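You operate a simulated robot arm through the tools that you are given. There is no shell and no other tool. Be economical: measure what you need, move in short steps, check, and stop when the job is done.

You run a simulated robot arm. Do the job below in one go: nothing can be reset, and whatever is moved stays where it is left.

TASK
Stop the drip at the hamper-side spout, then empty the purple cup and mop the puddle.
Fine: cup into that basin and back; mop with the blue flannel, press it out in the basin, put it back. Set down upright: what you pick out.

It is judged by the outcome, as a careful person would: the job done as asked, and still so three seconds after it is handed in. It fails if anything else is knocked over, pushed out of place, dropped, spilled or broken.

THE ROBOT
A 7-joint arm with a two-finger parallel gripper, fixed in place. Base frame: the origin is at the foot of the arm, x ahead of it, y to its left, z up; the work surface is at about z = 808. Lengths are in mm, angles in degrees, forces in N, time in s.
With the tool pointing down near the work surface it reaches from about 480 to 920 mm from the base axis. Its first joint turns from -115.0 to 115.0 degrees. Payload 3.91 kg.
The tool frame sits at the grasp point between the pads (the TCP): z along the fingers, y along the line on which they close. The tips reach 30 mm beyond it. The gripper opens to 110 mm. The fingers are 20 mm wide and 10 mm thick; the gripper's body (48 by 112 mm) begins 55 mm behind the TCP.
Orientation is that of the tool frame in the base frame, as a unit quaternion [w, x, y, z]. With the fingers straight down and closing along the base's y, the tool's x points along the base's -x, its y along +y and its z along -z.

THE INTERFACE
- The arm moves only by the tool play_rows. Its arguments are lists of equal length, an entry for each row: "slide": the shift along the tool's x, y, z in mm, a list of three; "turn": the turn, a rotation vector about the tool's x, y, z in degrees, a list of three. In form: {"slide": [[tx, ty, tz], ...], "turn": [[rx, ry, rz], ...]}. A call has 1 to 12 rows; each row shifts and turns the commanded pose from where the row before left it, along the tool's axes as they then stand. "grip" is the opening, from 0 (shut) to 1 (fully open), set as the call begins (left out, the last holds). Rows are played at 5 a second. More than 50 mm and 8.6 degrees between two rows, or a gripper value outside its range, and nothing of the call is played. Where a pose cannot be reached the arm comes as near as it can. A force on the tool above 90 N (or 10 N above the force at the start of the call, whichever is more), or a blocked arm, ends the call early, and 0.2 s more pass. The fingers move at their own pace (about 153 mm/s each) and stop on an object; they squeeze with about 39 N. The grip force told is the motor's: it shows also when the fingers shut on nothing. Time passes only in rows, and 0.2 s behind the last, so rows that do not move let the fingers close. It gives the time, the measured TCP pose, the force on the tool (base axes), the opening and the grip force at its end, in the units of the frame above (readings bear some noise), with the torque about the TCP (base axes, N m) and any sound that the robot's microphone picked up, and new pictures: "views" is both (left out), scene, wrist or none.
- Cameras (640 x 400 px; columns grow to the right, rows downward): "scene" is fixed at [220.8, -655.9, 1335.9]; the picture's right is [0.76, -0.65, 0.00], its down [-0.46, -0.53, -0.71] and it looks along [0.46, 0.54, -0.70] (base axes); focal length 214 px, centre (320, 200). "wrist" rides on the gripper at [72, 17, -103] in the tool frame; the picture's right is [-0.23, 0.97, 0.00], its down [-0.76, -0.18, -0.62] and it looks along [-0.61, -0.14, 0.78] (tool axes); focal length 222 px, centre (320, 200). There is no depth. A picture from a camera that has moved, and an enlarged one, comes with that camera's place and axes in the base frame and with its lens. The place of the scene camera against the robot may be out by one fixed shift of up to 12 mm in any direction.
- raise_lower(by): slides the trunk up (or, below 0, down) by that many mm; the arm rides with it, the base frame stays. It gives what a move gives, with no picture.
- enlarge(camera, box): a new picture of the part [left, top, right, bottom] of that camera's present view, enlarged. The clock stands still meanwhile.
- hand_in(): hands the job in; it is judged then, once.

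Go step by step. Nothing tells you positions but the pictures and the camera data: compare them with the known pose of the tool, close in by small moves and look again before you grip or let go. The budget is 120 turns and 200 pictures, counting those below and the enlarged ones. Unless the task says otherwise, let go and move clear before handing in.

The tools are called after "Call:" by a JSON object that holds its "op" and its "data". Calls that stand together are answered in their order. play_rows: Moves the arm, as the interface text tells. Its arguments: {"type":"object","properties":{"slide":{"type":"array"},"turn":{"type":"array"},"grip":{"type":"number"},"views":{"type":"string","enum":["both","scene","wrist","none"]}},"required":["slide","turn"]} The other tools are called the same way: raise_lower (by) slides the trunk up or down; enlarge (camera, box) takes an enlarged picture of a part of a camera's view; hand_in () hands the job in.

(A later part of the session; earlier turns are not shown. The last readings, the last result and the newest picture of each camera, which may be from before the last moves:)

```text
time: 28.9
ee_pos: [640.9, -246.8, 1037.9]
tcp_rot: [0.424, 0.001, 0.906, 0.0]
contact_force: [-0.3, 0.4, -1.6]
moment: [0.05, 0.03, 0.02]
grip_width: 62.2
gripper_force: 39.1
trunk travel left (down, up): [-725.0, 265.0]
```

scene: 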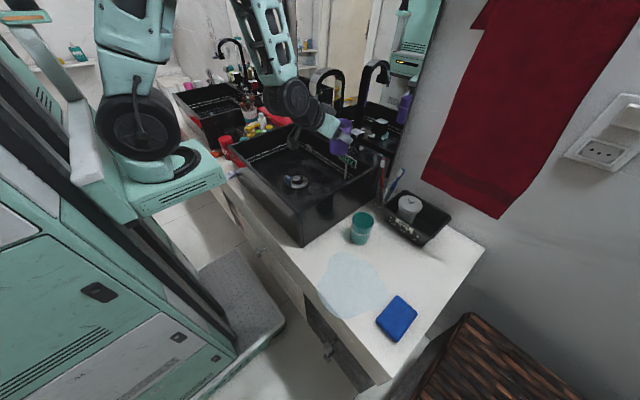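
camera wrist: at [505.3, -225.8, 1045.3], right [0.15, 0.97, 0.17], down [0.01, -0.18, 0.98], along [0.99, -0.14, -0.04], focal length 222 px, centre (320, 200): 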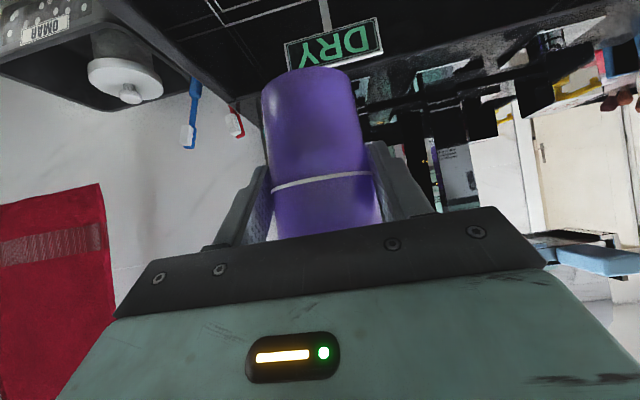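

Call:
{"op": "play_rows", "data": {"slide": [[15, 0, 13], [15, 0, 13], [0, 0, 0], [0, 0, 0], [0, 0, 0], [0, 0, 0], [0, 0, 0], [0, 0, 0], [0, 0, 0], [0, 0, 0], [0, 0, 0], [0, 0, 0]], "turn": [[0, 0, 0], [0, 0, 0], [0, 0, -6], [0, 0, -6], [0, 0, -6], [0, 0, -6], [0, 0, -6], [0, 0, -6], [0, 0, -6], [0, 0, -6], [0, 0, -6], [0, 0, -6]], "views": "both"}}

```text
time: 31.5
ee_pos: [642.9, -248.3, 997.6]
tcp_rot: [0.366, -0.454, 0.784, -0.213]
contact_force: [0.8, -0.1, -1.2]
moment: [0.01, 0.0, -0.02]
grip_width: 62.1
gripper_force: 39.5
trunk travel left (down, up): [-725.0, 265.0]
camera wrist: at [531.0, -301.0, 1024.3], right [-0.47, 0.68, -0.56], down [-0.14, 0.57, 0.81], along [0.87, 0.45, -0.17], focal length 222 px, centre (320, 200)
```

scene: 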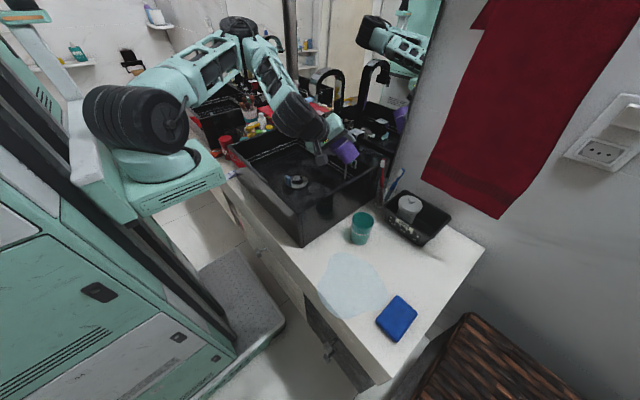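
wrist: 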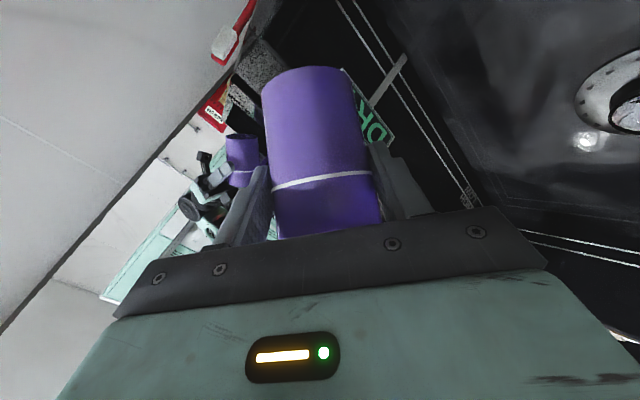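

Rolling works and stays above the basin. I'll continue.

Call:
{"op": "play_rows", "data": {"slide": [[0, 0, 0], [0, 0, 0], [0, 0, 0], [0, 0, 0], [0, 0, 0], [0, 0, 0], [0, 0, 0], [0, 0, 0], [0, 0, 0], [0, 0, 0]], "turn": [[0, 0, -6], [0, 0, -6], [0, 0, -6], [0, 0, -6], [0, 0, -6], [0, 0, -6], [0, 0, -6], [0, 0, -6], [0, 0, 0], [0, 0, 0]], "views": "both"}}

```text
time: 33.3
ee_pos: [672.7, -224.9, 1038.8]
tcp_rot: [-0.338, 0.677, -0.548, 0.357]
contact_force: [-0.1, -0.2, -0.7]
moment: [0.03, 0.0, 0.05]
grip_width: 62.0
gripper_force: 39.3
out of reach, approached as far as the arm can: row 7, 8
trunk travel left (down, up): [-725.0, 265.0]
stopped in row 8: the arm was blocked; the commanded pose is now the measured one
camera wrist: at [586.5, -304.8, 1087.3], right [-0.52, 0.06, -0.85], down [-0.55, 0.74, 0.39], along [0.65, 0.67, -0.35], focal length 222 px, centre (320, 200)
```

scene: 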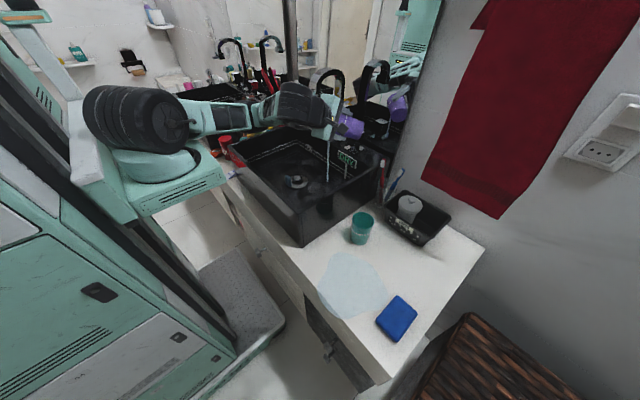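
wrist: 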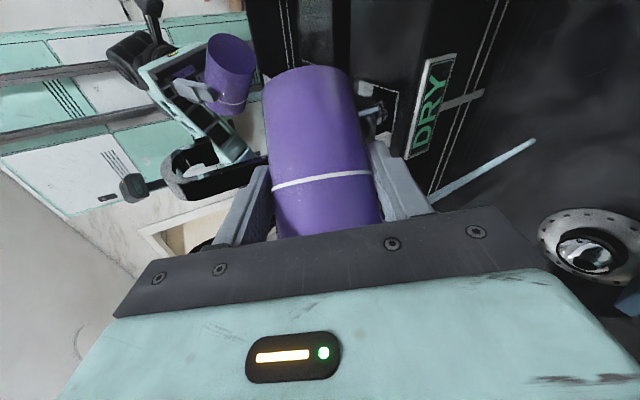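

Water is pouring into the basin, but the arm reports that it was blocked. I'll check whether the forearm touches anything.

Call:
{"op": "enlarge", "data": {"camera": "scene", "box": [160, 60, 400, 210]}}

```text
2.67 times, centred on (280, 135) of scene
camera zoom: at [220.8, -655.9, 1335.9], right [0.76, -0.65, 0.0], down [-0.46, -0.53, -0.71], along [0.46, 0.54, -0.7], focal length 572 px, centre (427, 373)
```

zoom: 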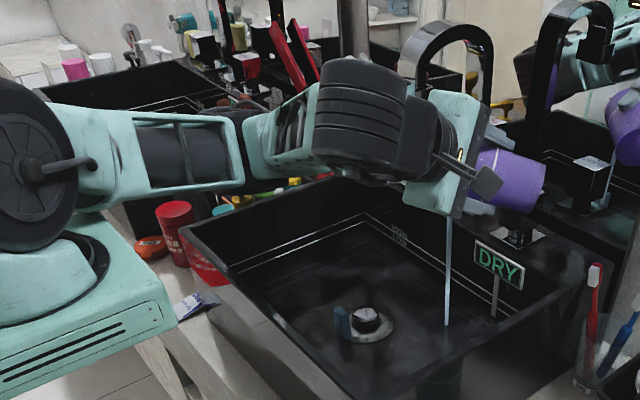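

Nothing has shifted; the limit is in the arm's own reach. The cup is tilted about 76° and draining. I'll let it run, then pitch the tool up to tip it past horizontal.

Call:
{"op": "play_rows", "data": {"slide": [[0, 0, 0], [0, 0, 0], [0, 0, 0], [0, 0, 0], [0, 0, 0], [0, 0, 0], [0, 0, 0], [0, 0, 0], [0, 0, 0]], "turn": [[0, 0, 0], [0, 0, 0], [0, 0, 0], [0, 0, 0], [5.95, 0.79, 0], [5.95, 0.79, 0], [5.95, 0.79, 0], [0, 0, 0], [0, 0, 0]], "views": "both"}}

```text
time: 35.3
ee_pos: [685.9, -184.0, 1139.8]
tcp_rot: [-0.42, 0.613, -0.5, 0.444]
contact_force: [-0.3, 0.5, -1.1]
moment: [0.0, 0.01, 0.05]
grip_width: 62.0
gripper_force: 38.9
out of reach, approached as far as the arm can: row 5, 6, 7
trunk travel left (down, up): [-725.0, 265.0]
camera wrist: at [590.0, -264.5, 1159.2], right [-0.26, 0.08, -0.96], down [-0.64, 0.73, 0.23], along [0.73, 0.67, -0.14], focal length 222 px, centre (320, 200)
```

scene: 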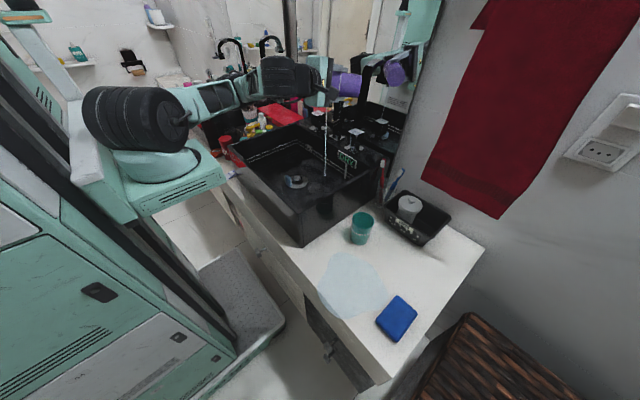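
wrist: 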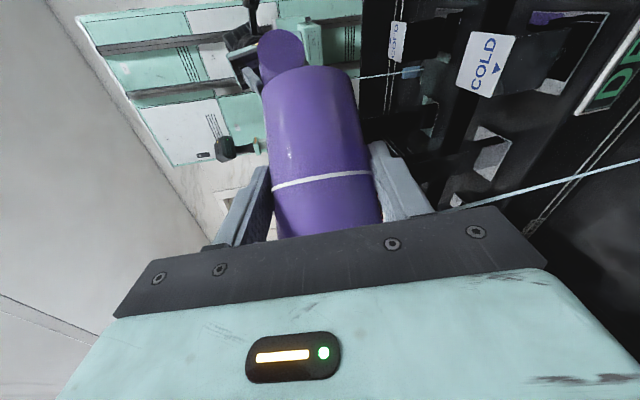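

The water is still going into the basin, with tilt about 86°. The arm drifted toward the spout, so I'll shift 35 mm away (-y) and pitch a bit more.

Call:
{"op": "play_rows", "data": {"slide": [[17, 2.5, -1.2], [17, 2.5, -1.2], [5, 0, 0], [5, 0, 0], [0, 0, 0], [0, 0, 0]], "turn": [[0, 0, 0], [0, 0, 0], [5.95, 0.79, 0], [5.95, 0.79, 0], [5.95, 0.79, 0], [0, 0, 0]], "views": "both"}}

```text
time: 36.7
ee_pos: [669.8, -178.5, 1280.7]
tcp_rot: [-0.5, 0.53, -0.434, 0.529]
contact_force: [-0.1, -0.3, -0.3]
moment: [0.02, 0.03, 0.0]
grip_width: 61.8
gripper_force: 39.0
out of reach, approached as far as the arm can: row 1, 2, 3, 4, 5
trunk travel left (down, up): [-725.0, 265.0]
camera wrist: at [572.6, -259.2, 1267.6], right [0.05, 0.11, -0.99], down [-0.68, 0.73, 0.04], along [0.73, 0.67, 0.11], focal length 222 px, centre (320, 200)
```

scene: 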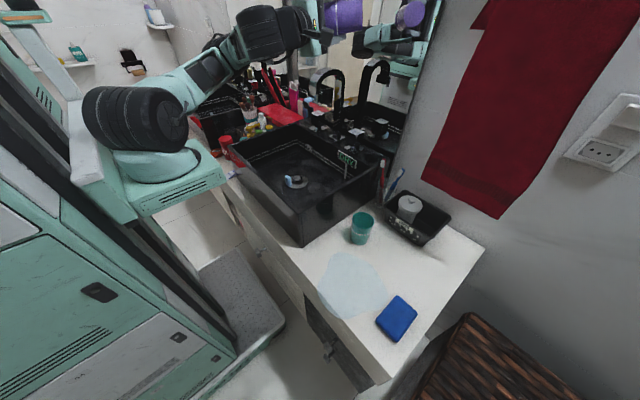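
wrist: 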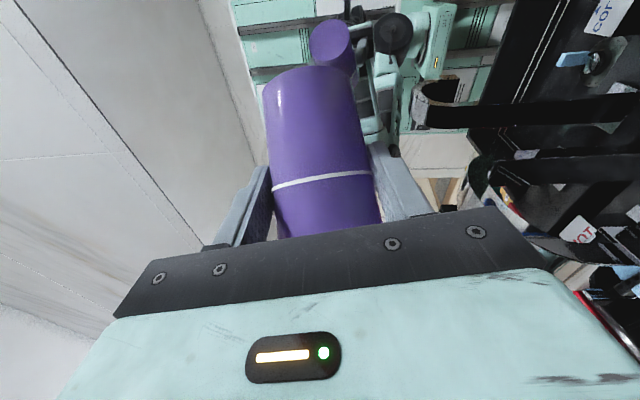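

Tilt is about 98° and no stream shows any more. At this height there's more freedom, so I'll roll a bit further to drain it fully.

Call:
{"op": "play_rows", "data": {"slide": [[0, 0, 0], [0, 0, 0], [0, 0, 0], [0, 0, 0], [0, 0, 0], [0, 0, 0]], "turn": [[0, 0, -6], [0, 0, -6], [0, 0, -6], [0, 0, -6], [0, 0, 0], [0, 0, 0]], "views": "scene"}}

```text
time: 38.1
ee_pos: [651.7, -143.5, 1328.7]
tcp_rot: [-0.381, 0.606, -0.31, 0.626]
contact_force: [0.1, 0.1, 0.1]
moment: [0.0, 0.01, -0.01]
grip_width: 62.1
gripper_force: 38.8
out of reach, approached as far as the arm can: row 1, 2, 3, 4
trunk travel left (down, up): [-725.0, 265.0]
```

scene: 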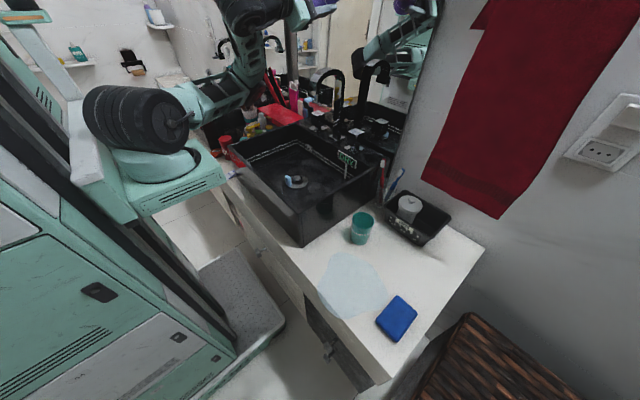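

The cup must be empty now (tilt ~118°). I'll turn it back upright here, above the basin.

Call:
{"op": "play_rows", "data": {"slide": [[0, 0, 0], [0, 0, 0], [0, 0, 0], [0, 0, 0], [0, 0, 0], [0, 0, 0], [0, 0, 0], [0, 0, 0], [0, 0, 0], [0, 0, 0], [0, 0, 0], [0, 0, 0]], "turn": [[-2.755, 1.9, 7.24], [-2.755, 1.9, 7.24], [-2.755, 1.9, 7.24], [-2.755, 1.9, 7.24], [-2.755, 1.9, 7.24], [-2.755, 1.9, 7.24], [-2.755, 1.9, 7.24], [-2.755, 1.9, 7.24], [-2.755, 1.9, 7.24], [-2.755, 1.9, 7.24], [-2.755, 1.9, 7.24], [-2.755, 1.9, 7.24]], "views": "scene"}}

```text
time: 40.7
ee_pos: [651.6, -144.6, 1327.4]
tcp_rot: [0.47, -0.186, 0.842, -0.191]
contact_force: [0.1, 0.8, -1.1]
moment: [0.0, 0.04, 0.01]
grip_width: 62.0
gripper_force: 39.3
trunk travel left (down, up): [-725.0, 265.0]
```

scene: 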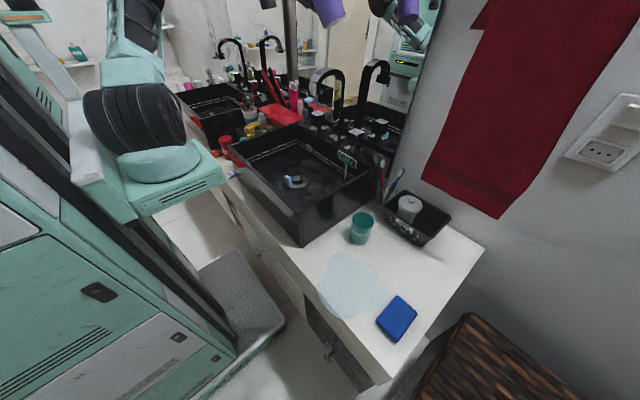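

Call:
{"op": "play_rows", "data": {"slide": [[0, 0, 0], [0, 0, 0], [0, 0, 0], [0, 0, 0], [0, -30, 0], [0, -45, 0], [0, -45, 0], [0, -45, 0], [0, -45, 0], [0, -45, 0], [0, -45, 0], [0, -45, 0]], "turn": [[-2.71, 1.98, 7.18], [-2.71, 1.98, 7.18], [-2.71, 1.98, 7.18], [-2.71, 1.98, 7.18], [0, 0, 0], [0, 0, 0], [0, 0, 0], [0, 0, 0], [0, 0, 0], [0, 0, 0], [0, 0, 0], [0, 0, 0]], "views": "both"}}

```text
time: 43.3
ee_pos: [650.7, -488.6, 1331.6]
tcp_rot: [0.426, -0.003, 0.905, -0.001]
contact_force: [-2.2, -1.8, -0.3]
moment: [0.07, -0.05, 0.05]
grip_width: 62.1
gripper_force: 39.2
trunk travel left (down, up): [-725.0, 265.0]
camera wrist: at [525.0, -472.2, 1342.0], right [0.14, 0.98, 0.17], down [0.01, -0.17, 0.99], along [0.99, -0.14, -0.03], focal length 222 px, centre (320, 200)
```

scene: 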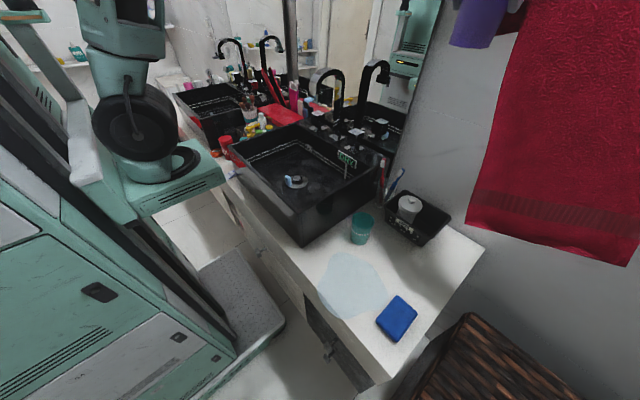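
wrist: 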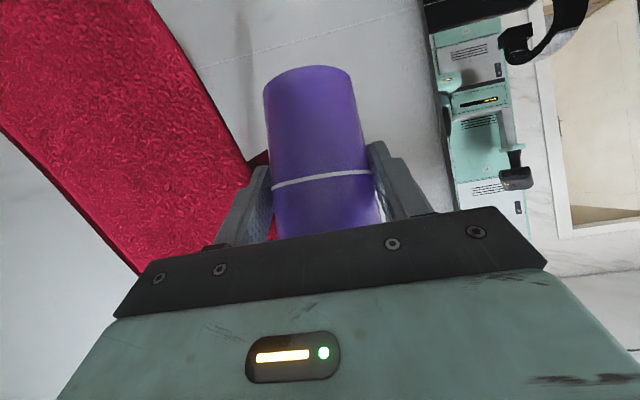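

The red towel on the wall has shifted, and the cup is touching it at this height. I'll back off in -x right away.

Call:
{"op": "play_rows", "data": {"slide": [[12.9, 0, -15.3], [25.7, 0, -30.6], [25.7, 0, -30.6], [0, 0, 0], [0, 0, 0]], "turn": [[0, 0, 0], [0, 0, 0], [0, 0, 0], [0, 0, 0], [0, 0, 0]], "views": "both"}}

```text
time: 44.5
ee_pos: [556.8, -487.4, 1330.1]
tcp_rot: [0.425, -0.002, 0.905, -0.002]
contact_force: [-0.4, -1.0, -0.5]
moment: [-0.01, 0.02, 0.01]
grip_width: 62.0
gripper_force: 38.9
trunk travel left (down, up): [-725.0, 265.0]
camera wrist: at [430.6, -470.9, 1340.6], right [0.14, 0.98, 0.17], down [0.01, -0.17, 0.98], along [0.99, -0.14, -0.03], focal length 222 px, centre (320, 200)
```

scene: 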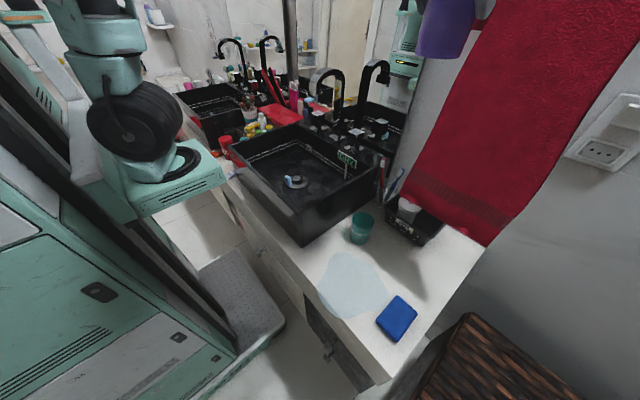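
wrist: 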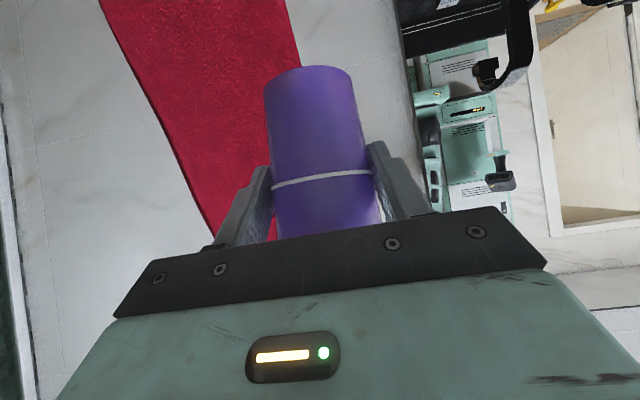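

The towel is swinging back. I'll hold clear and let it settle.

Call:
{"op": "play_rows", "data": {"slide": [[0, 0, 0], [0, 0, 0], [0, 0, 0], [0, 0, 0], [0, 0, 0], [0, 0, 0], [0, 0, 0], [0, 0, 0], [0, 0, 0], [0, 0, 0]], "turn": [[0, 0, 0], [0, 0, 0], [0, 0, 0], [0, 0, 0], [0, 0, 0], [0, 0, 0], [0, 0, 0], [0, 0, 0], [0, 0, 0], [0, 0, 0]], "views": "scene"}}

```text
time: 46.7
ee_pos: [556.4, -488.8, 1330.6]
tcp_rot: [0.425, -0.001, 0.905, -0.003]
contact_force: [-0.8, 0.3, -0.2]
moment: [-0.02, 0.0, 0.01]
grip_width: 61.9
gripper_force: 38.8
trunk travel left (down, up): [-725.0, 265.0]
```

scene: 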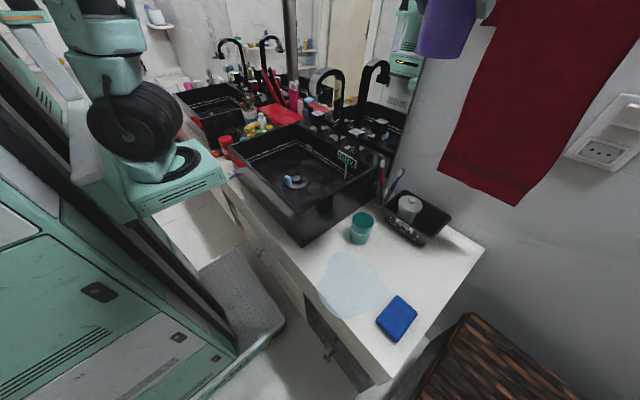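

The towel is nearly back to rest. I'll bring the cup down on the near side, above its old place.

Call:
{"op": "play_rows", "data": {"slide": [[27.8, -6.1, 23.3], [27.8, -6.1, 23.3], [27.8, -6.1, 23.3], [27.8, -6.1, 23.3], [27.8, -6.1, 23.3], [27.8, -6.1, 23.3], [27.8, -6.1, 23.3], [27.8, -6.1, 23.3], [27.8, 0, 23.3], [-11, 0, 13], [-11, 0, 13], [0, 0, 0]], "turn": [[0, 0, 0], [0, 0, 0], [0, 0, 0], [0, 0, 0], [0, 0, 0], [0, 0, 0], [0, 0, 0], [0, 0, 0], [0, 0, 0], [0, 0, 0], [0, 0, 0], [0, 0, 0]], "views": "both"}}

```text
time: 49.3
ee_pos: [588.8, -538.8, 1003.4]
tcp_rot: [0.425, -0.002, 0.905, -0.002]
contact_force: [0.3, 0.8, 0.1]
moment: [0.0, -0.01, 0.05]
grip_width: 61.9
gripper_force: 38.7
trunk travel left (down, up): [-725.0, 265.0]
camera wrist: at [462.6, -523.1, 1013.5], right [0.14, 0.98, 0.17], down [0.01, -0.17, 0.98], along [0.99, -0.14, -0.03], focal length 222 px, centre (320, 200)
```

scene: 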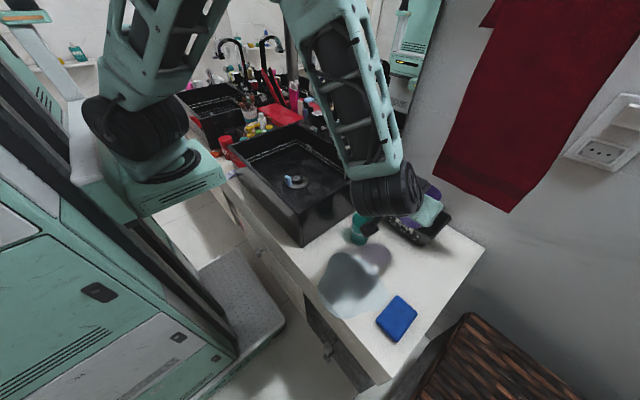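
wrist: 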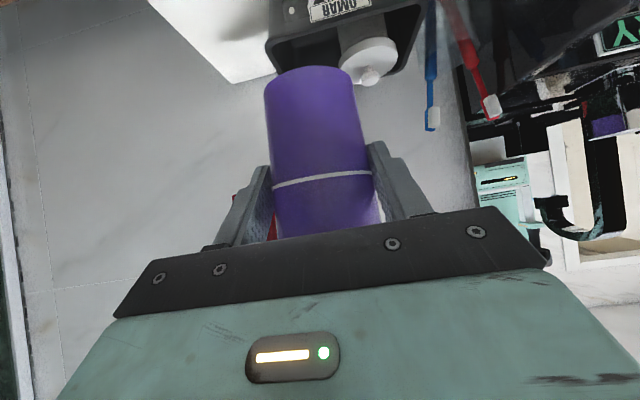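

The cup sits in the gripper as before. I'll lower it to its old spot.

Call:
{"op": "play_rows", "data": {"slide": [[23, 0, 19.3], [23, 0, 19.3], [23, 0, 19.3], [23, 0, 19.3], [23, 0, 19.3], [11.5, 1, 9.6], [6.1, 0, 5.1], [3, 0, 2.6], [0, 0, 0]], "turn": [[0, 0, 0], [0, 0, 0], [0, 0, 0], [0, 0, 0], [0, 0, 0], [0, 0, 0], [0, 0, 0], [0, 0, 0], [0, 0, 0]], "views": "wrist"}}

```text
time: 51.3
ee_pos: [588.4, -541.8, 828.2]
tcp_rot: [0.425, -0.002, 0.905, -0.003]
contact_force: [-0.4, 0.1, 0.2]
moment: [0.01, -0.03, 0.0]
grip_width: 62.0
gripper_force: 38.8
trunk travel left (down, up): [-725.0, 265.0]
camera wrist: at [463.6, -523.8, 838.6], right [0.14, 0.98, 0.17], down [0.01, -0.17, 0.98], along [0.99, -0.14, -0.03], focal length 222 px, centre (320, 200)
```

wrist: 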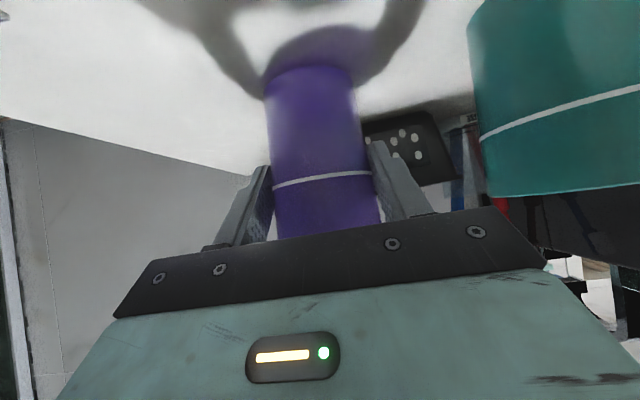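

Call:
{"op": "play_rows", "data": {"slide": [[2, 4, 3.5], [2, 0, 1.7], [0.8, 0, 0.6], [0, 0, 0]], "turn": [[0, 0, 0], [0, 0, 0], [0, 0, 0], [0, 0, 0]], "views": "none"}}

```text
time: 52.3
ee_pos: [591.2, -536.6, 821.8]
tcp_rot: [0.427, -0.003, 0.904, -0.002]
contact_force: [-2.5, 5.1, 25.8]
moment: [-0.06, -0.11, 0.07]
grip_width: 61.7
gripper_force: 38.9
trunk travel left (down, up): [-725.0, 265.0]
```

The cup is on the surface. I'll ease the pressure and open.

Call:
{"op": "play_rows", "data": {"slide": [[-0.9, 0, -0.7], [0, 0, 0]], "turn": [[0, 0, 0], [0, 0, 0]], "views": "none"}}

Call:
{"op": "play_rows", "data": {"slide": [[0, 0, 0], [0, 0, 0], [0, 0, 0]], "turn": [[0, 0, 0], [0, 0, 0], [0, 0, 0]], "grip": 0.85, "views": "wrist"}}

```text
time: 52.9
ee_pos: [590.8, -536.7, 821.9]
tcp_rot: [0.426, -0.003, 0.905, -0.002]
contact_force: [2.3, -1.3, 20.4]
moment: [-0.09, -0.73, 0.03]
grip_width: 61.8
gripper_force: 38.9
trunk travel left (down, up): [-725.0, 265.0]
```

```text
time: 53.7
ee_pos: [591.2, -536.9, 819.9]
tcp_rot: [0.424, -0.002, 0.905, -0.002]
contact_force: [0.4, 0.3, -0.1]
moment: [-0.05, 0.0, 0.0]
grip_width: 93.5
gripper_force: 0.2
trunk travel left (down, up): [-725.0, 265.0]
camera wrist: at [464.6, -519.3, 830.6], right [0.14, 0.98, 0.17], down [0.01, -0.17, 0.98], along [0.99, -0.14, -0.03], focal length 222 px, centre (320, 200)
```

wrist: 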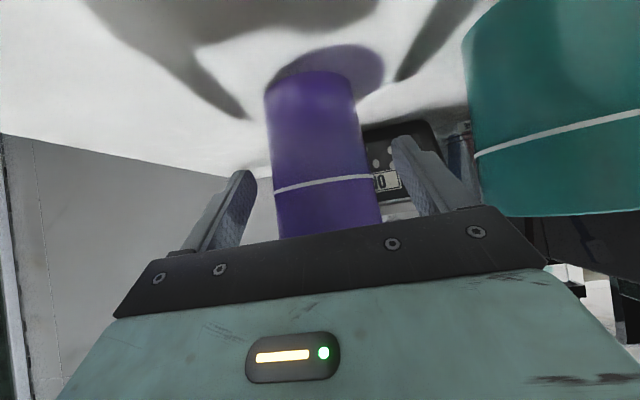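

The cup is standing. I'll back out along the tool axis and rise.

Call:
{"op": "play_rows", "data": {"slide": [[0, 0, -25], [0, 0, -40], [0, 0, -45], [0, 0, -40], [-34, 0, -29], [-34, 0, -29], [-34, 0, -29], [-34, 0, -29], [-34, 0, -29], [0, 0, 0]], "turn": [[0, 0, 0], [0, 0, 0], [0, 0, 0], [0, 0, 0], [0, 0, 0], [0, 0, 0], [0, 0, 0], [0, 0, 0], [0, 0, 0], [0, 0, 0]], "views": "scene"}}

```text
time: 55.9
ee_pos: [473.0, -535.4, 1141.9]
tcp_rot: [0.425, -0.002, 0.905, -0.002]
contact_force: [-0.8, -0.8, -0.6]
moment: [0.01, -0.01, 0.01]
grip_width: 93.4
gripper_force: 0.0
trunk travel left (down, up): [-725.0, 265.0]
```

scene: 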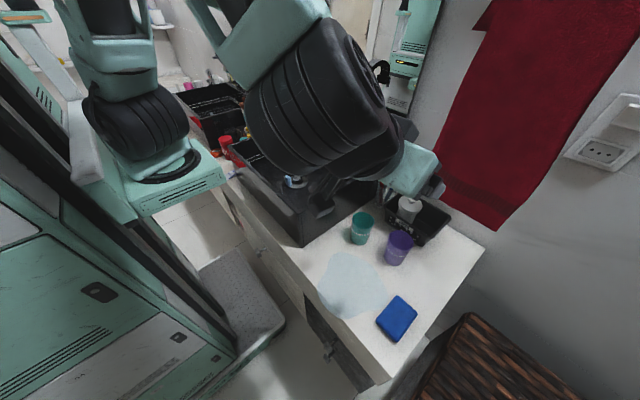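

The purple cup is back, upright and empty. The towel is still settling. Now I'll turn the tool straight down again and look at the flannel and puddle.

Call:
{"op": "play_rows", "data": {"slide": [[0, 0, 0], [0, 0, 0], [0, 0, 0], [0, 0, 0], [0, 0, 0], [0, 0, 0], [0, -35, 30], [0, -35, 30], [0, 0, 0]], "turn": [[0, 8.3, 0], [0, 8.3, 0], [0, 8.3, 0], [0, 8.3, 0], [0, 8.3, 0], [0, 8.3, 0], [0, 0, 0], [0, 0, 0], [0, 0, 0]], "views": "both"}}

Call:
{"op": "enlarge", "data": {"camera": "wrist", "box": [180, 0, 440, 180]}}

```text
time: 57.9
ee_pos: [473.6, -603.7, 1080.9]
tcp_rot: [0.004, -0.002, 1.0, -0.003]
contact_force: [0.9, 1.0, 0.4]
moment: [0.0, 0.02, -0.02]
grip_width: 93.4
gripper_force: 0.1
trunk travel left (down, up): [-725.0, 265.0]
camera wrist: at [399.8, -587.1, 1183.6], right [0.22, 0.97, 0.0], down [0.76, -0.17, 0.63], along [0.61, -0.14, -0.78], focal length 222 px, centre (320, 200)
```

scene: 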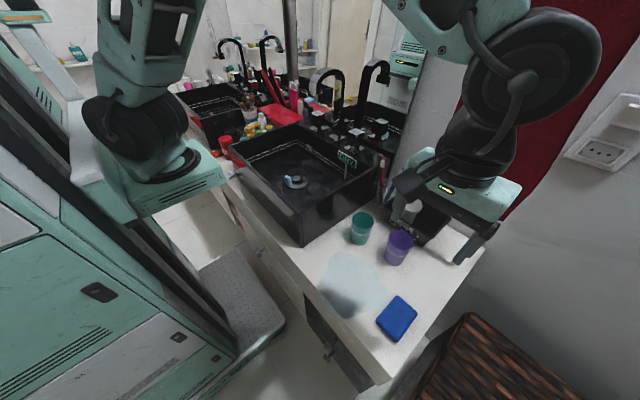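
wrist: 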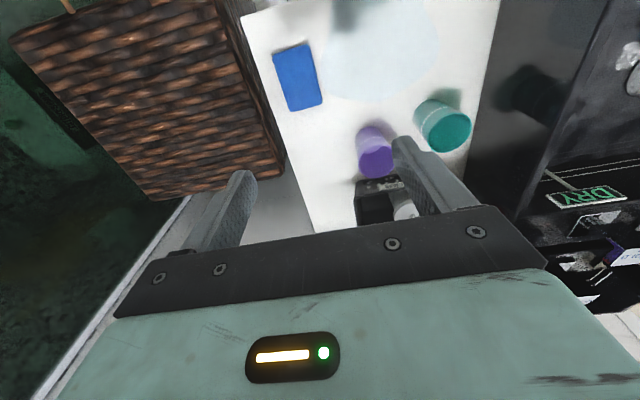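

```text
2.22 times, centred on (310, 90) of wrist
camera zoom: at [399.8, -587.1, 1183.6], right [0.22, 0.97, 0.0], down [0.76, -0.17, 0.63], along [0.61, -0.14, -0.78], focal length 494 px, centre (342, 444)
```

zoom: 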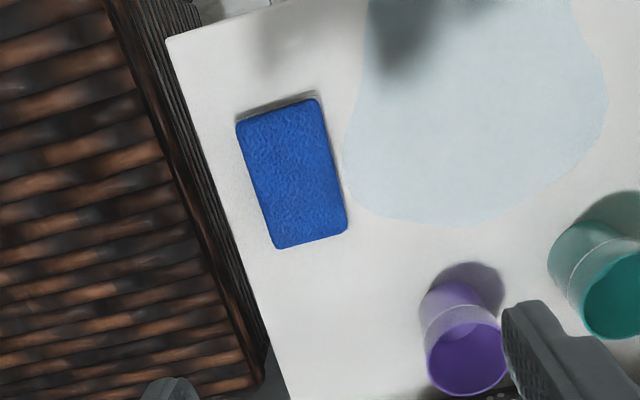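

The flannel is at about (467,-640), 88×58 mm, lined up with the axes, and the puddle spans x≈362–534, y≈-600..-412. I'll go down over the flannel.

Call:
{"op": "play_rows", "data": {"slide": [[6, -36, 0], [0, 0, 45], [0, 0, 45], [0, 0, 45], [0, 0, 45], [0, 0, 40], [0, 0, 0]], "turn": [[0, 0, 0], [0, 0, 0], [0, 0, 0], [0, 0, 0], [0, 0, 0], [0, 0, 0], [0, 0, 0]], "grip": 0.72, "views": "both"}}

Call:
{"op": "enlarge", "data": {"camera": "wrist", "box": [200, 60, 440, 220]}}

```text
time: 59.5
ee_pos: [466.1, -641.2, 857.7]
tcp_rot: [0.004, 0.0, 1.0, -0.002]
contact_force: [0.0, 1.2, 0.1]
moment: [-0.01, -0.02, 0.02]
grip_width: 79.1
gripper_force: 0.1
trunk travel left (down, up): [-725.0, 265.0]
camera wrist: at [393.6, -623.2, 960.0], right [0.23, 0.97, 0.0], down [0.76, -0.17, 0.63], along [0.61, -0.14, -0.78], focal length 222 px, centre (320, 200)
```

scene: 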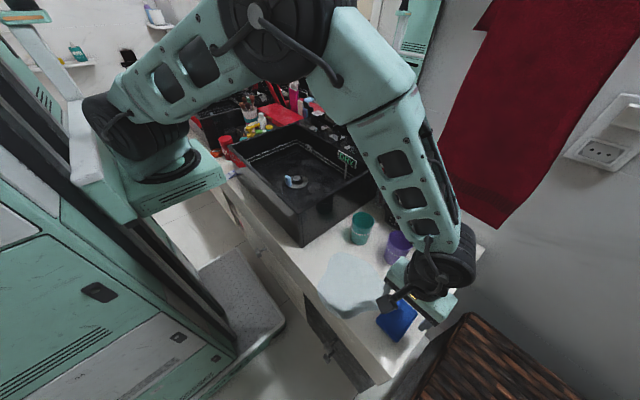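
wrist: 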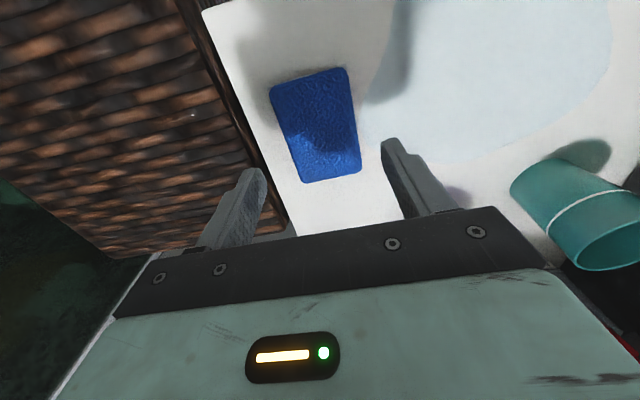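

```text
2.50 times, centred on (320, 140) of wrist
camera zoom: at [393.6, -623.2, 960.0], right [0.23, 0.97, 0.0], down [0.76, -0.17, 0.63], along [0.61, -0.14, -0.78], focal length 555 px, centre (320, 350)
```

zoom: 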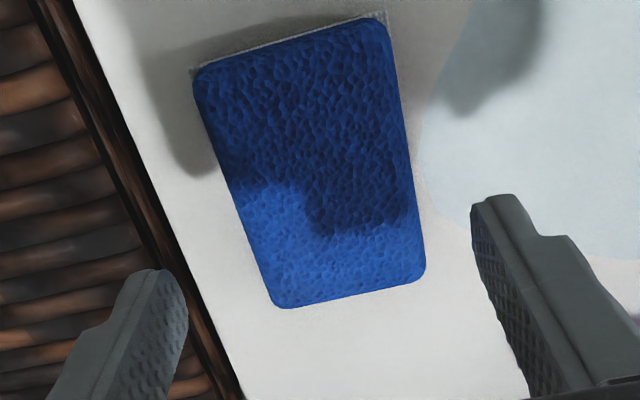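

Call:
{"op": "play_rows", "data": {"slide": [[-4, 1, 25], [0, 0, 20], [0, 0, 14], [0, 0, 0]], "turn": [[0, 0, 0], [0, 0, 0], [0, 0, 0], [0, 0, 0]], "views": "wrist"}}

Call:
{"op": "enlarge", "data": {"camera": "wrist", "box": [200, 60, 440, 220]}}

```text
time: 60.5
ee_pos: [475.2, -642.0, 802.2]
tcp_rot: [0.004, -0.002, 1.0, -0.003]
contact_force: [0.0, -0.3, -0.1]
moment: [0.0, 0.0, 0.0]
grip_width: 79.1
gripper_force: 0.0
trunk travel left (down, up): [-725.0, 265.0]
camera wrist: at [401.3, -625.0, 903.5], right [0.22, 0.97, 0.0], down [0.76, -0.17, 0.63], along [0.61, -0.14, -0.78], focal length 222 px, centre (320, 200)
```

wrist: 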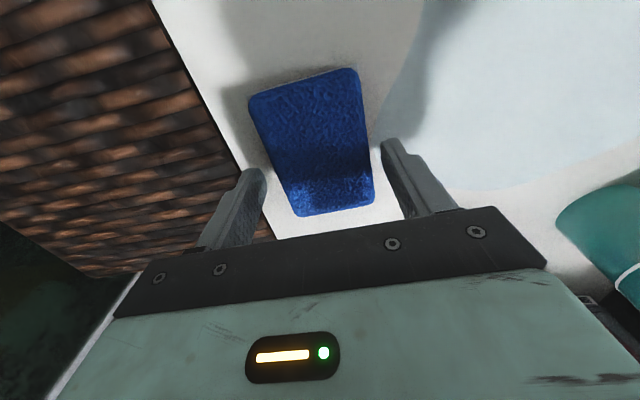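

```text
2.50 times, centred on (320, 140) of wrist
camera zoom: at [401.3, -625.0, 903.5], right [0.22, 0.97, 0.0], down [0.76, -0.17, 0.63], along [0.61, -0.14, -0.78], focal length 555 px, centre (320, 350)
```

zoom: 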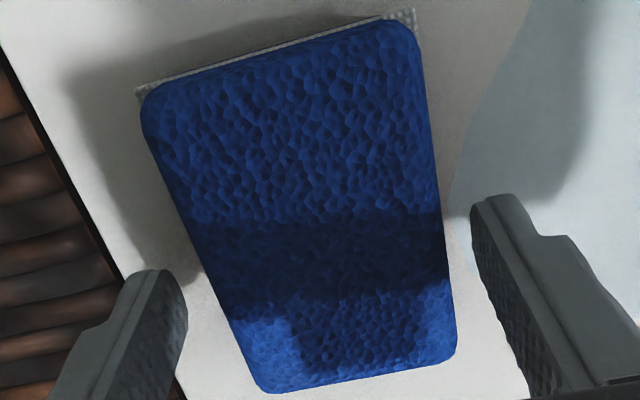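

Call:
{"op": "play_rows", "data": {"slide": [[4, 1, 5], [0, 0, 4], [0, 0, 2], [0, 0, 0]], "turn": [[0, 0, 0], [0, 0, 0], [0, 0, 0], [0, 0, 0]], "views": "wrist"}}

```text
time: 61.5
ee_pos: [470.7, -641.3, 790.7]
tcp_rot: [0.005, -0.001, 1.0, -0.003]
contact_force: [-1.3, 0.4, 4.7]
moment: [0.22, 0.1, 0.05]
grip_width: 79.5
gripper_force: 0.6
trunk travel left (down, up): [-725.0, 265.0]
camera wrist: at [397.1, -624.4, 892.9], right [0.23, 0.97, 0.0], down [0.76, -0.17, 0.63], along [0.61, -0.14, -0.78], focal length 222 px, centre (320, 200)
```

wrist: 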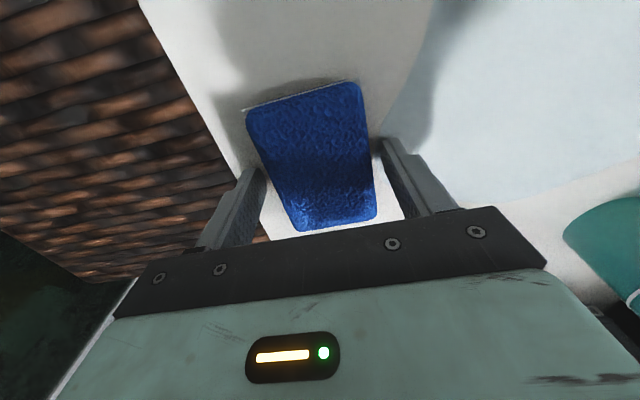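

The fingertips touch the counter at TCP z≈791. I'll lift 1.5 mm and close on the flannel.

Call:
{"op": "play_rows", "data": {"slide": [[0, 0, -1.8], [0, 0, 0]], "turn": [[0, 0, 0], [0, 0, 0]], "views": "none"}}

Call:
{"op": "play_rows", "data": {"slide": [[0, 0, 0], [0, 0, 0], [0, 0, 0], [0, 0, 0]], "turn": [[0, 0, 0], [0, 0, 0], [0, 0, 0], [0, 0, 0]], "grip": 0, "views": "wrist"}}

```text
time: 62.1
ee_pos: [468.6, -641.7, 791.5]
tcp_rot: [0.004, -0.002, 1.0, -0.002]
contact_force: [-0.3, 1.1, 0.0]
moment: [-0.03, -0.02, 0.03]
grip_width: 79.1
gripper_force: 0.1
trunk travel left (down, up): [-725.0, 265.0]
```

```text
time: 63.1
ee_pos: [470.3, -641.9, 792.8]
tcp_rot: [0.005, -0.001, 1.0, -0.003]
contact_force: [-0.1, 0.1, 0.6]
moment: [0.04, 0.0, 0.02]
grip_width: 60.8
gripper_force: 39.0
trunk travel left (down, up): [-725.0, 265.0]
camera wrist: at [397.4, -624.1, 894.3], right [0.22, 0.97, 0.0], down [0.76, -0.17, 0.63], along [0.61, -0.14, -0.78], focal length 222 px, centre (320, 200)
```

wrist: 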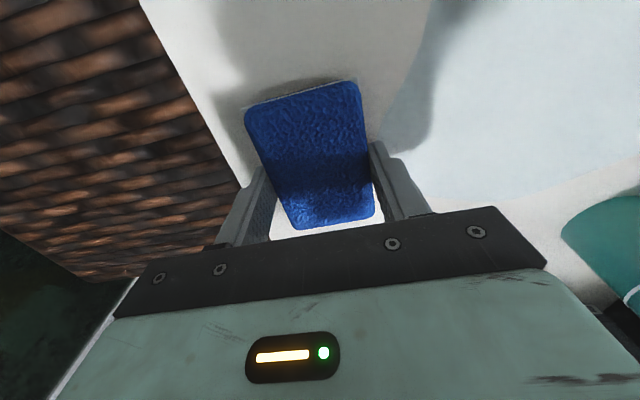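

The flannel is held (61 mm). I'll press lightly and wipe the far strip of the puddle toward the basin side.

Call:
{"op": "play_rows", "data": {"slide": [[-8, 0, 1.2], [-8, 15, 0], [0, 25, 0], [0, 25, 0], [0, 25, 0], [0, 25, 0], [0, 0, 0]], "turn": [[0, 0, 0], [0, 0, 0], [0, 0, 0], [0, 0, 0], [0, 0, 0], [0, 0, 0], [0, 0, 0]], "views": "both"}}

```text
time: 64.7
ee_pos: [486.7, -526.8, 790.5]
tcp_rot: [0.004, -0.002, 1.0, -0.003]
contact_force: [1.5, -1.1, 4.9]
moment: [0.11, -0.01, 0.03]
grip_width: 60.7
gripper_force: 39.3
trunk travel left (down, up): [-725.0, 265.0]
camera wrist: at [413.0, -507.9, 894.1], right [0.22, 0.97, 0.0], down [0.76, -0.17, 0.63], along [0.61, -0.14, -0.78], focal length 222 px, centre (320, 200)
```

scene: 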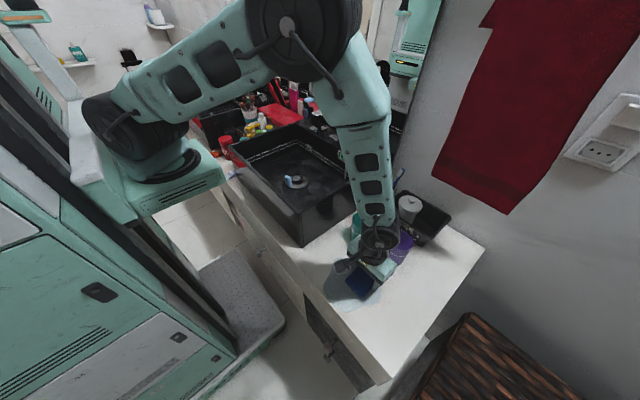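
wrist: 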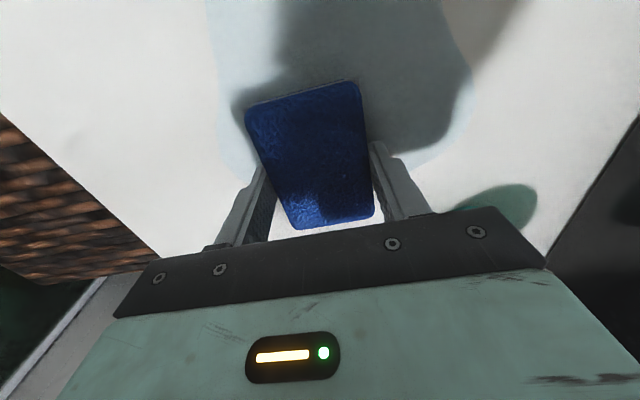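

Call:
{"op": "play_rows", "data": {"slide": [[0, 25, 0], [0, 25, 0], [0, 25, 0], [0, 20, 0], [30, 0, 0], [30, 0, 0], [20, 0, 0], [0, -25, 0], [0, -25, 0], [0, -25, 0], [0, -25, 0], [0, 0, 0]], "turn": [[0, 0, 0], [0, 0, 0], [0, 0, 0], [0, 0, 0], [0, 0, 0], [0, 0, 0], [0, 0, 0], [0, 0, 0], [0, 0, 0], [0, 0, 0], [0, 0, 0], [0, 0, 0]], "views": "both"}}

```text
time: 67.3
ee_pos: [402.5, -530.3, 790.0]
tcp_rot: [0.003, -0.001, 1.0, -0.003]
contact_force: [-3.5, 18.2, 38.6]
moment: [1.5, 0.51, 0.04]
grip_width: 60.6
gripper_force: 39.4
trunk travel left (down, up): [-725.0, 265.0]
camera wrist: at [329.7, -512.2, 892.9], right [0.22, 0.97, 0.0], down [0.76, -0.17, 0.63], along [0.61, -0.14, -0.78], focal length 222 px, centre (320, 200)
```

scene: 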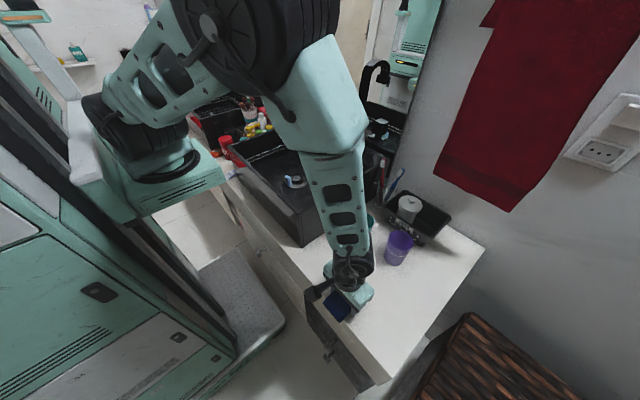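
wrist: 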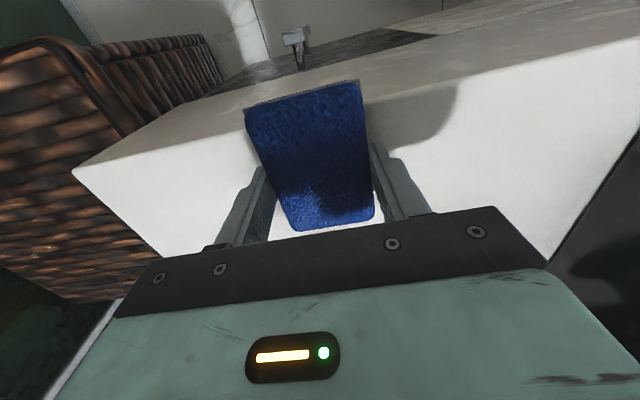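

The puddle already looks gone. I'll ease the pressure, finish the strip, and lift to check.

Call:
{"op": "play_rows", "data": {"slide": [[-5, -20, -0.8], [0, -25, 0], [0, -25, 0], [-35, 0, 0], [0, 30, 0], [0, 35, 0], [0, 35, 0], [0, 35, 0], [0, 0, -30], [0, 0, -45], [0, 0, -45], [0, 0, 0]], "turn": [[0, 0, 0], [0, 0, 0], [0, 0, 0], [0, 0, 0], [0, 0, 0], [0, 0, 0], [0, 0, 0], [0, 0, 0], [0, 0, 0], [0, 0, 0], [0, 0, 0], [0, 0, 0]], "views": "both"}}

```text
time: 69.9
ee_pos: [444.6, -464.8, 912.5]
tcp_rot: [0.004, -0.001, 1.0, -0.003]
contact_force: [0.0, -0.8, -0.8]
moment: [0.0, -0.03, -0.02]
grip_width: 60.4
gripper_force: 38.3
trunk travel left (down, up): [-725.0, 265.0]
camera wrist: at [371.4, -446.2, 1014.8], right [0.22, 0.97, 0.0], down [0.76, -0.17, 0.63], along [0.61, -0.14, -0.78], focal length 222 px, centre (320, 200)
```

scene: 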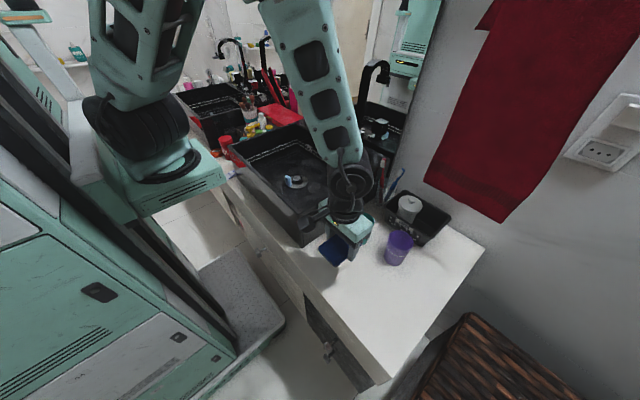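
wrist: 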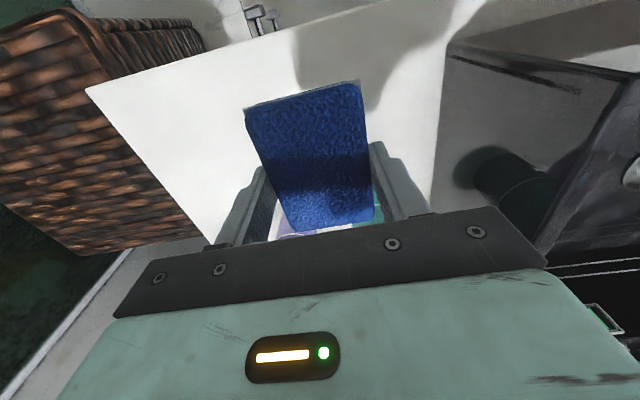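

The puddle is gone. I'll lift and carry the flannel over the basin's hamper-side interior.

Call:
{"op": "play_rows", "data": {"slide": [[0, 0, -45], [0, 0, -45], [-20, 30, 0], [-20, 40, 0], [-20, 40, 0], [-20, 40, 0], [-15, 40, 0], [-15, 40, 0], [0, 30, 0], [0, 0, 0]], "turn": [[0, 0, 0], [0, 0, 0], [0, 0, 0], [0, 0, 0], [0, 0, 0], [0, 0, 0], [0, 0, 0], [0, 0, 0], [0, 0, 0], [0, 0, 0]], "views": "both"}}

```text
time: 72.1
ee_pos: [553.9, -200.9, 998.1]
tcp_rot: [0.004, -0.001, 1.0, -0.003]
contact_force: [-0.3, 0.3, -1.3]
moment: [-0.02, -0.02, 0.03]
grip_width: 60.5
gripper_force: 39.1
trunk travel left (down, up): [-725.0, 265.0]
camera wrist: at [481.3, -183.5, 1101.0], right [0.22, 0.97, 0.0], down [0.76, -0.17, 0.63], along [0.61, -0.14, -0.78], focal length 222 px, centre (320, 200)
```

scene: 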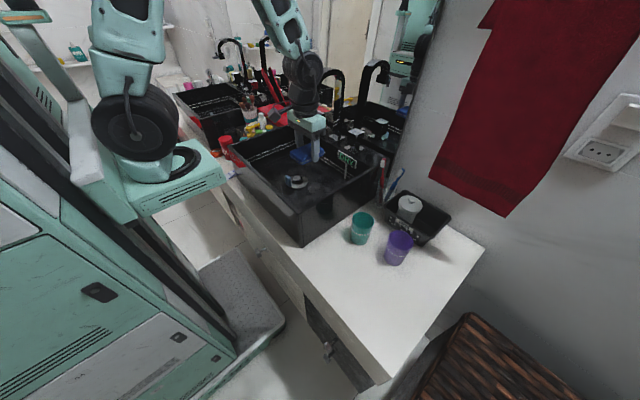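
wrist: 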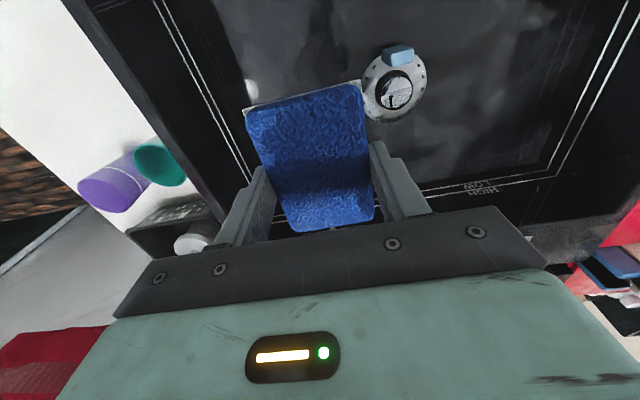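

The counter is dry and both cups are in place. I'll lower the flannel to the basin floor, clear of the drain.

Call:
{"op": "play_rows", "data": {"slide": [[0, -8, 40], [0, 0, 40], [0, 0, 30], [0, 0, 16], [0, 0, 0]], "turn": [[0, 0, 0], [0, 0, 0], [0, 0, 0], [0, 0, 0], [0, 0, 0]], "views": "wrist"}}

```text
time: 73.3
ee_pos: [552.7, -213.9, 873.2]
tcp_rot: [0.005, -0.002, 1.0, -0.002]
contact_force: [0.9, -0.2, 0.0]
moment: [0.03, -0.02, -0.02]
grip_width: 60.8
gripper_force: 39.1
trunk travel left (down, up): [-725.0, 265.0]
camera wrist: at [480.4, -195.5, 975.6], right [0.22, 0.97, 0.0], down [0.76, -0.17, 0.63], along [0.61, -0.14, -0.78], focal length 222 px, centre (320, 200)
```

wrist: 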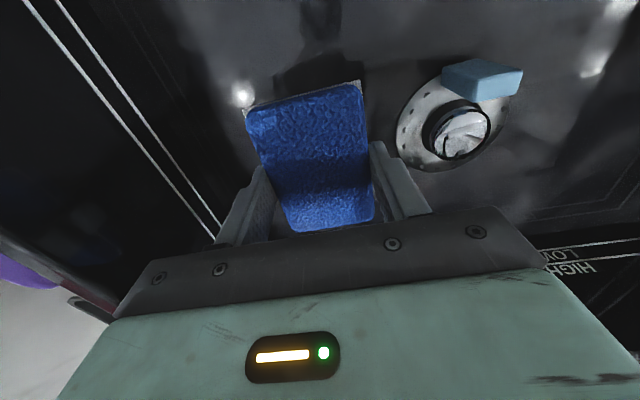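

Call:
{"op": "play_rows", "data": {"slide": [[0, 0, 12], [0, 0, 7], [0, 0, 3], [0, 0, 2], [0, 0, 0]], "turn": [[0, 0, 0], [0, 0, 0], [0, 0, 0], [0, 0, 0], [0, 0, 0]], "views": "none"}}

```text
time: 74.5
ee_pos: [553.4, -214.4, 850.0]
tcp_rot: [0.004, -0.002, 1.0, -0.003]
contact_force: [-0.2, 0.2, -0.5]
moment: [0.01, 0.01, 0.0]
grip_width: 60.9
gripper_force: 38.9
trunk travel left (down, up): [-725.0, 265.0]
```

Call:
{"op": "play_rows", "data": {"slide": [[0, 0, 3], [0, 0, 3], [0, 0, 2], [0, 0, 2], [0, 0, 0]], "turn": [[0, 0, 0], [0, 0, 0], [0, 0, 0], [0, 0, 0], [0, 0, 0]], "views": "none"}}

```text
time: 75.7
ee_pos: [553.8, -213.3, 839.8]
tcp_rot: [0.004, -0.003, 1.0, -0.003]
contact_force: [0.0, 0.2, -0.8]
moment: [-0.01, 0.03, 0.0]
grip_width: 60.8
gripper_force: 39.4
trunk travel left (down, up): [-725.0, 265.0]
```

Call:
{"op": "play_rows", "data": {"slide": [[0, 0, 2.5], [0, 0, 2.5], [0, 0, 2], [0, 0, 2], [0, 0, 0]], "turn": [[0, 0, 0], [0, 0, 0], [0, 0, 0], [0, 0, 0], [0, 0, 0]], "views": "wrist"}}

```text
time: 76.6
ee_pos: [552.8, -212.8, 838.0]
tcp_rot: [0.006, -0.002, 1.0, -0.004]
contact_force: [-10.4, -0.9, 66.7]
moment: [2.15, 1.17, 0.24]
grip_width: 60.6
gripper_force: 39.3
trunk travel left (down, up): [-725.0, 265.0]
stopped in row 4: the force on the tool passed its limit at 97 N (the readings are from after the stop); the commanded pose is now the measured one
camera wrist: at [479.0, -194.8, 940.4], right [0.23, 0.97, 0.0], down [0.75, -0.17, 0.64], along [0.62, -0.15, -0.77], focal length 222 px, centre (320, 200)
```

wrist: 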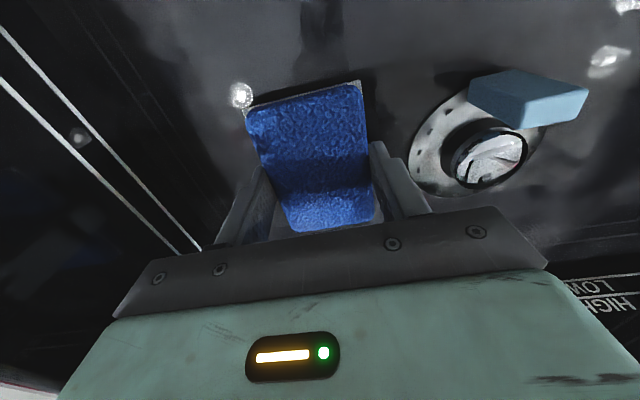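

The flannel is pressed on the basin floor at about 67 N. I'll hold, ease and press once more.

Call:
{"op": "play_rows", "data": {"slide": [[0, 0, 0], [0, 0, 0], [0, 0, 0], [0, 0, 0], [0, 0, -3], [0, 0, 0], [0, 0, 2], [0, 0, 1.5], [0, 0, 0], [0, 0, 0], [0, 0, 0], [0, 0, 0]], "turn": [[0, 0, 0], [0, 0, 0], [0, 0, 0], [0, 0, 0], [0, 0, 0], [0, 0, 0], [0, 0, 0], [0, 0, 0], [0, 0, 0], [0, 0, 0], [0, 0, 0], [0, 0, 0]], "views": "wrist"}}

```text
time: 77.3
ee_pos: [551.8, -213.3, 838.4]
tcp_rot: [0.007, -0.002, 1.0, -0.003]
contact_force: [-12.1, 1.0, 61.9]
moment: [2.09, 0.9, 0.22]
grip_width: 60.7
gripper_force: 39.2
trunk travel left (down, up): [-725.0, 265.0]
stopped in row 3: the force on the tool passed its limit at 91 N (the readings are from after the stop); the commanded pose is now the measured one
camera wrist: at [479.1, -194.8, 940.4], right [0.22, 0.97, 0.0], down [0.75, -0.17, 0.64], along [0.62, -0.15, -0.77], focal length 222 px, centre (320, 200)
```

wrist: 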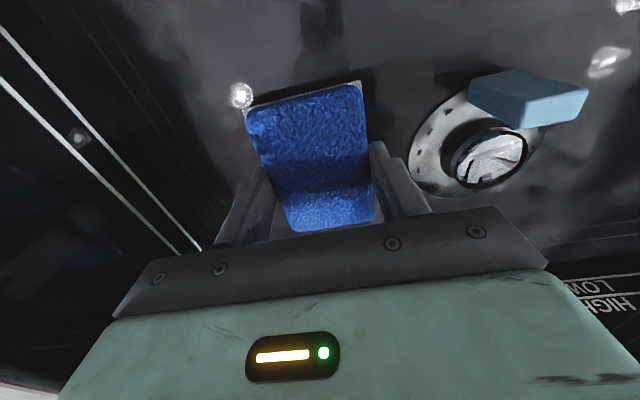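

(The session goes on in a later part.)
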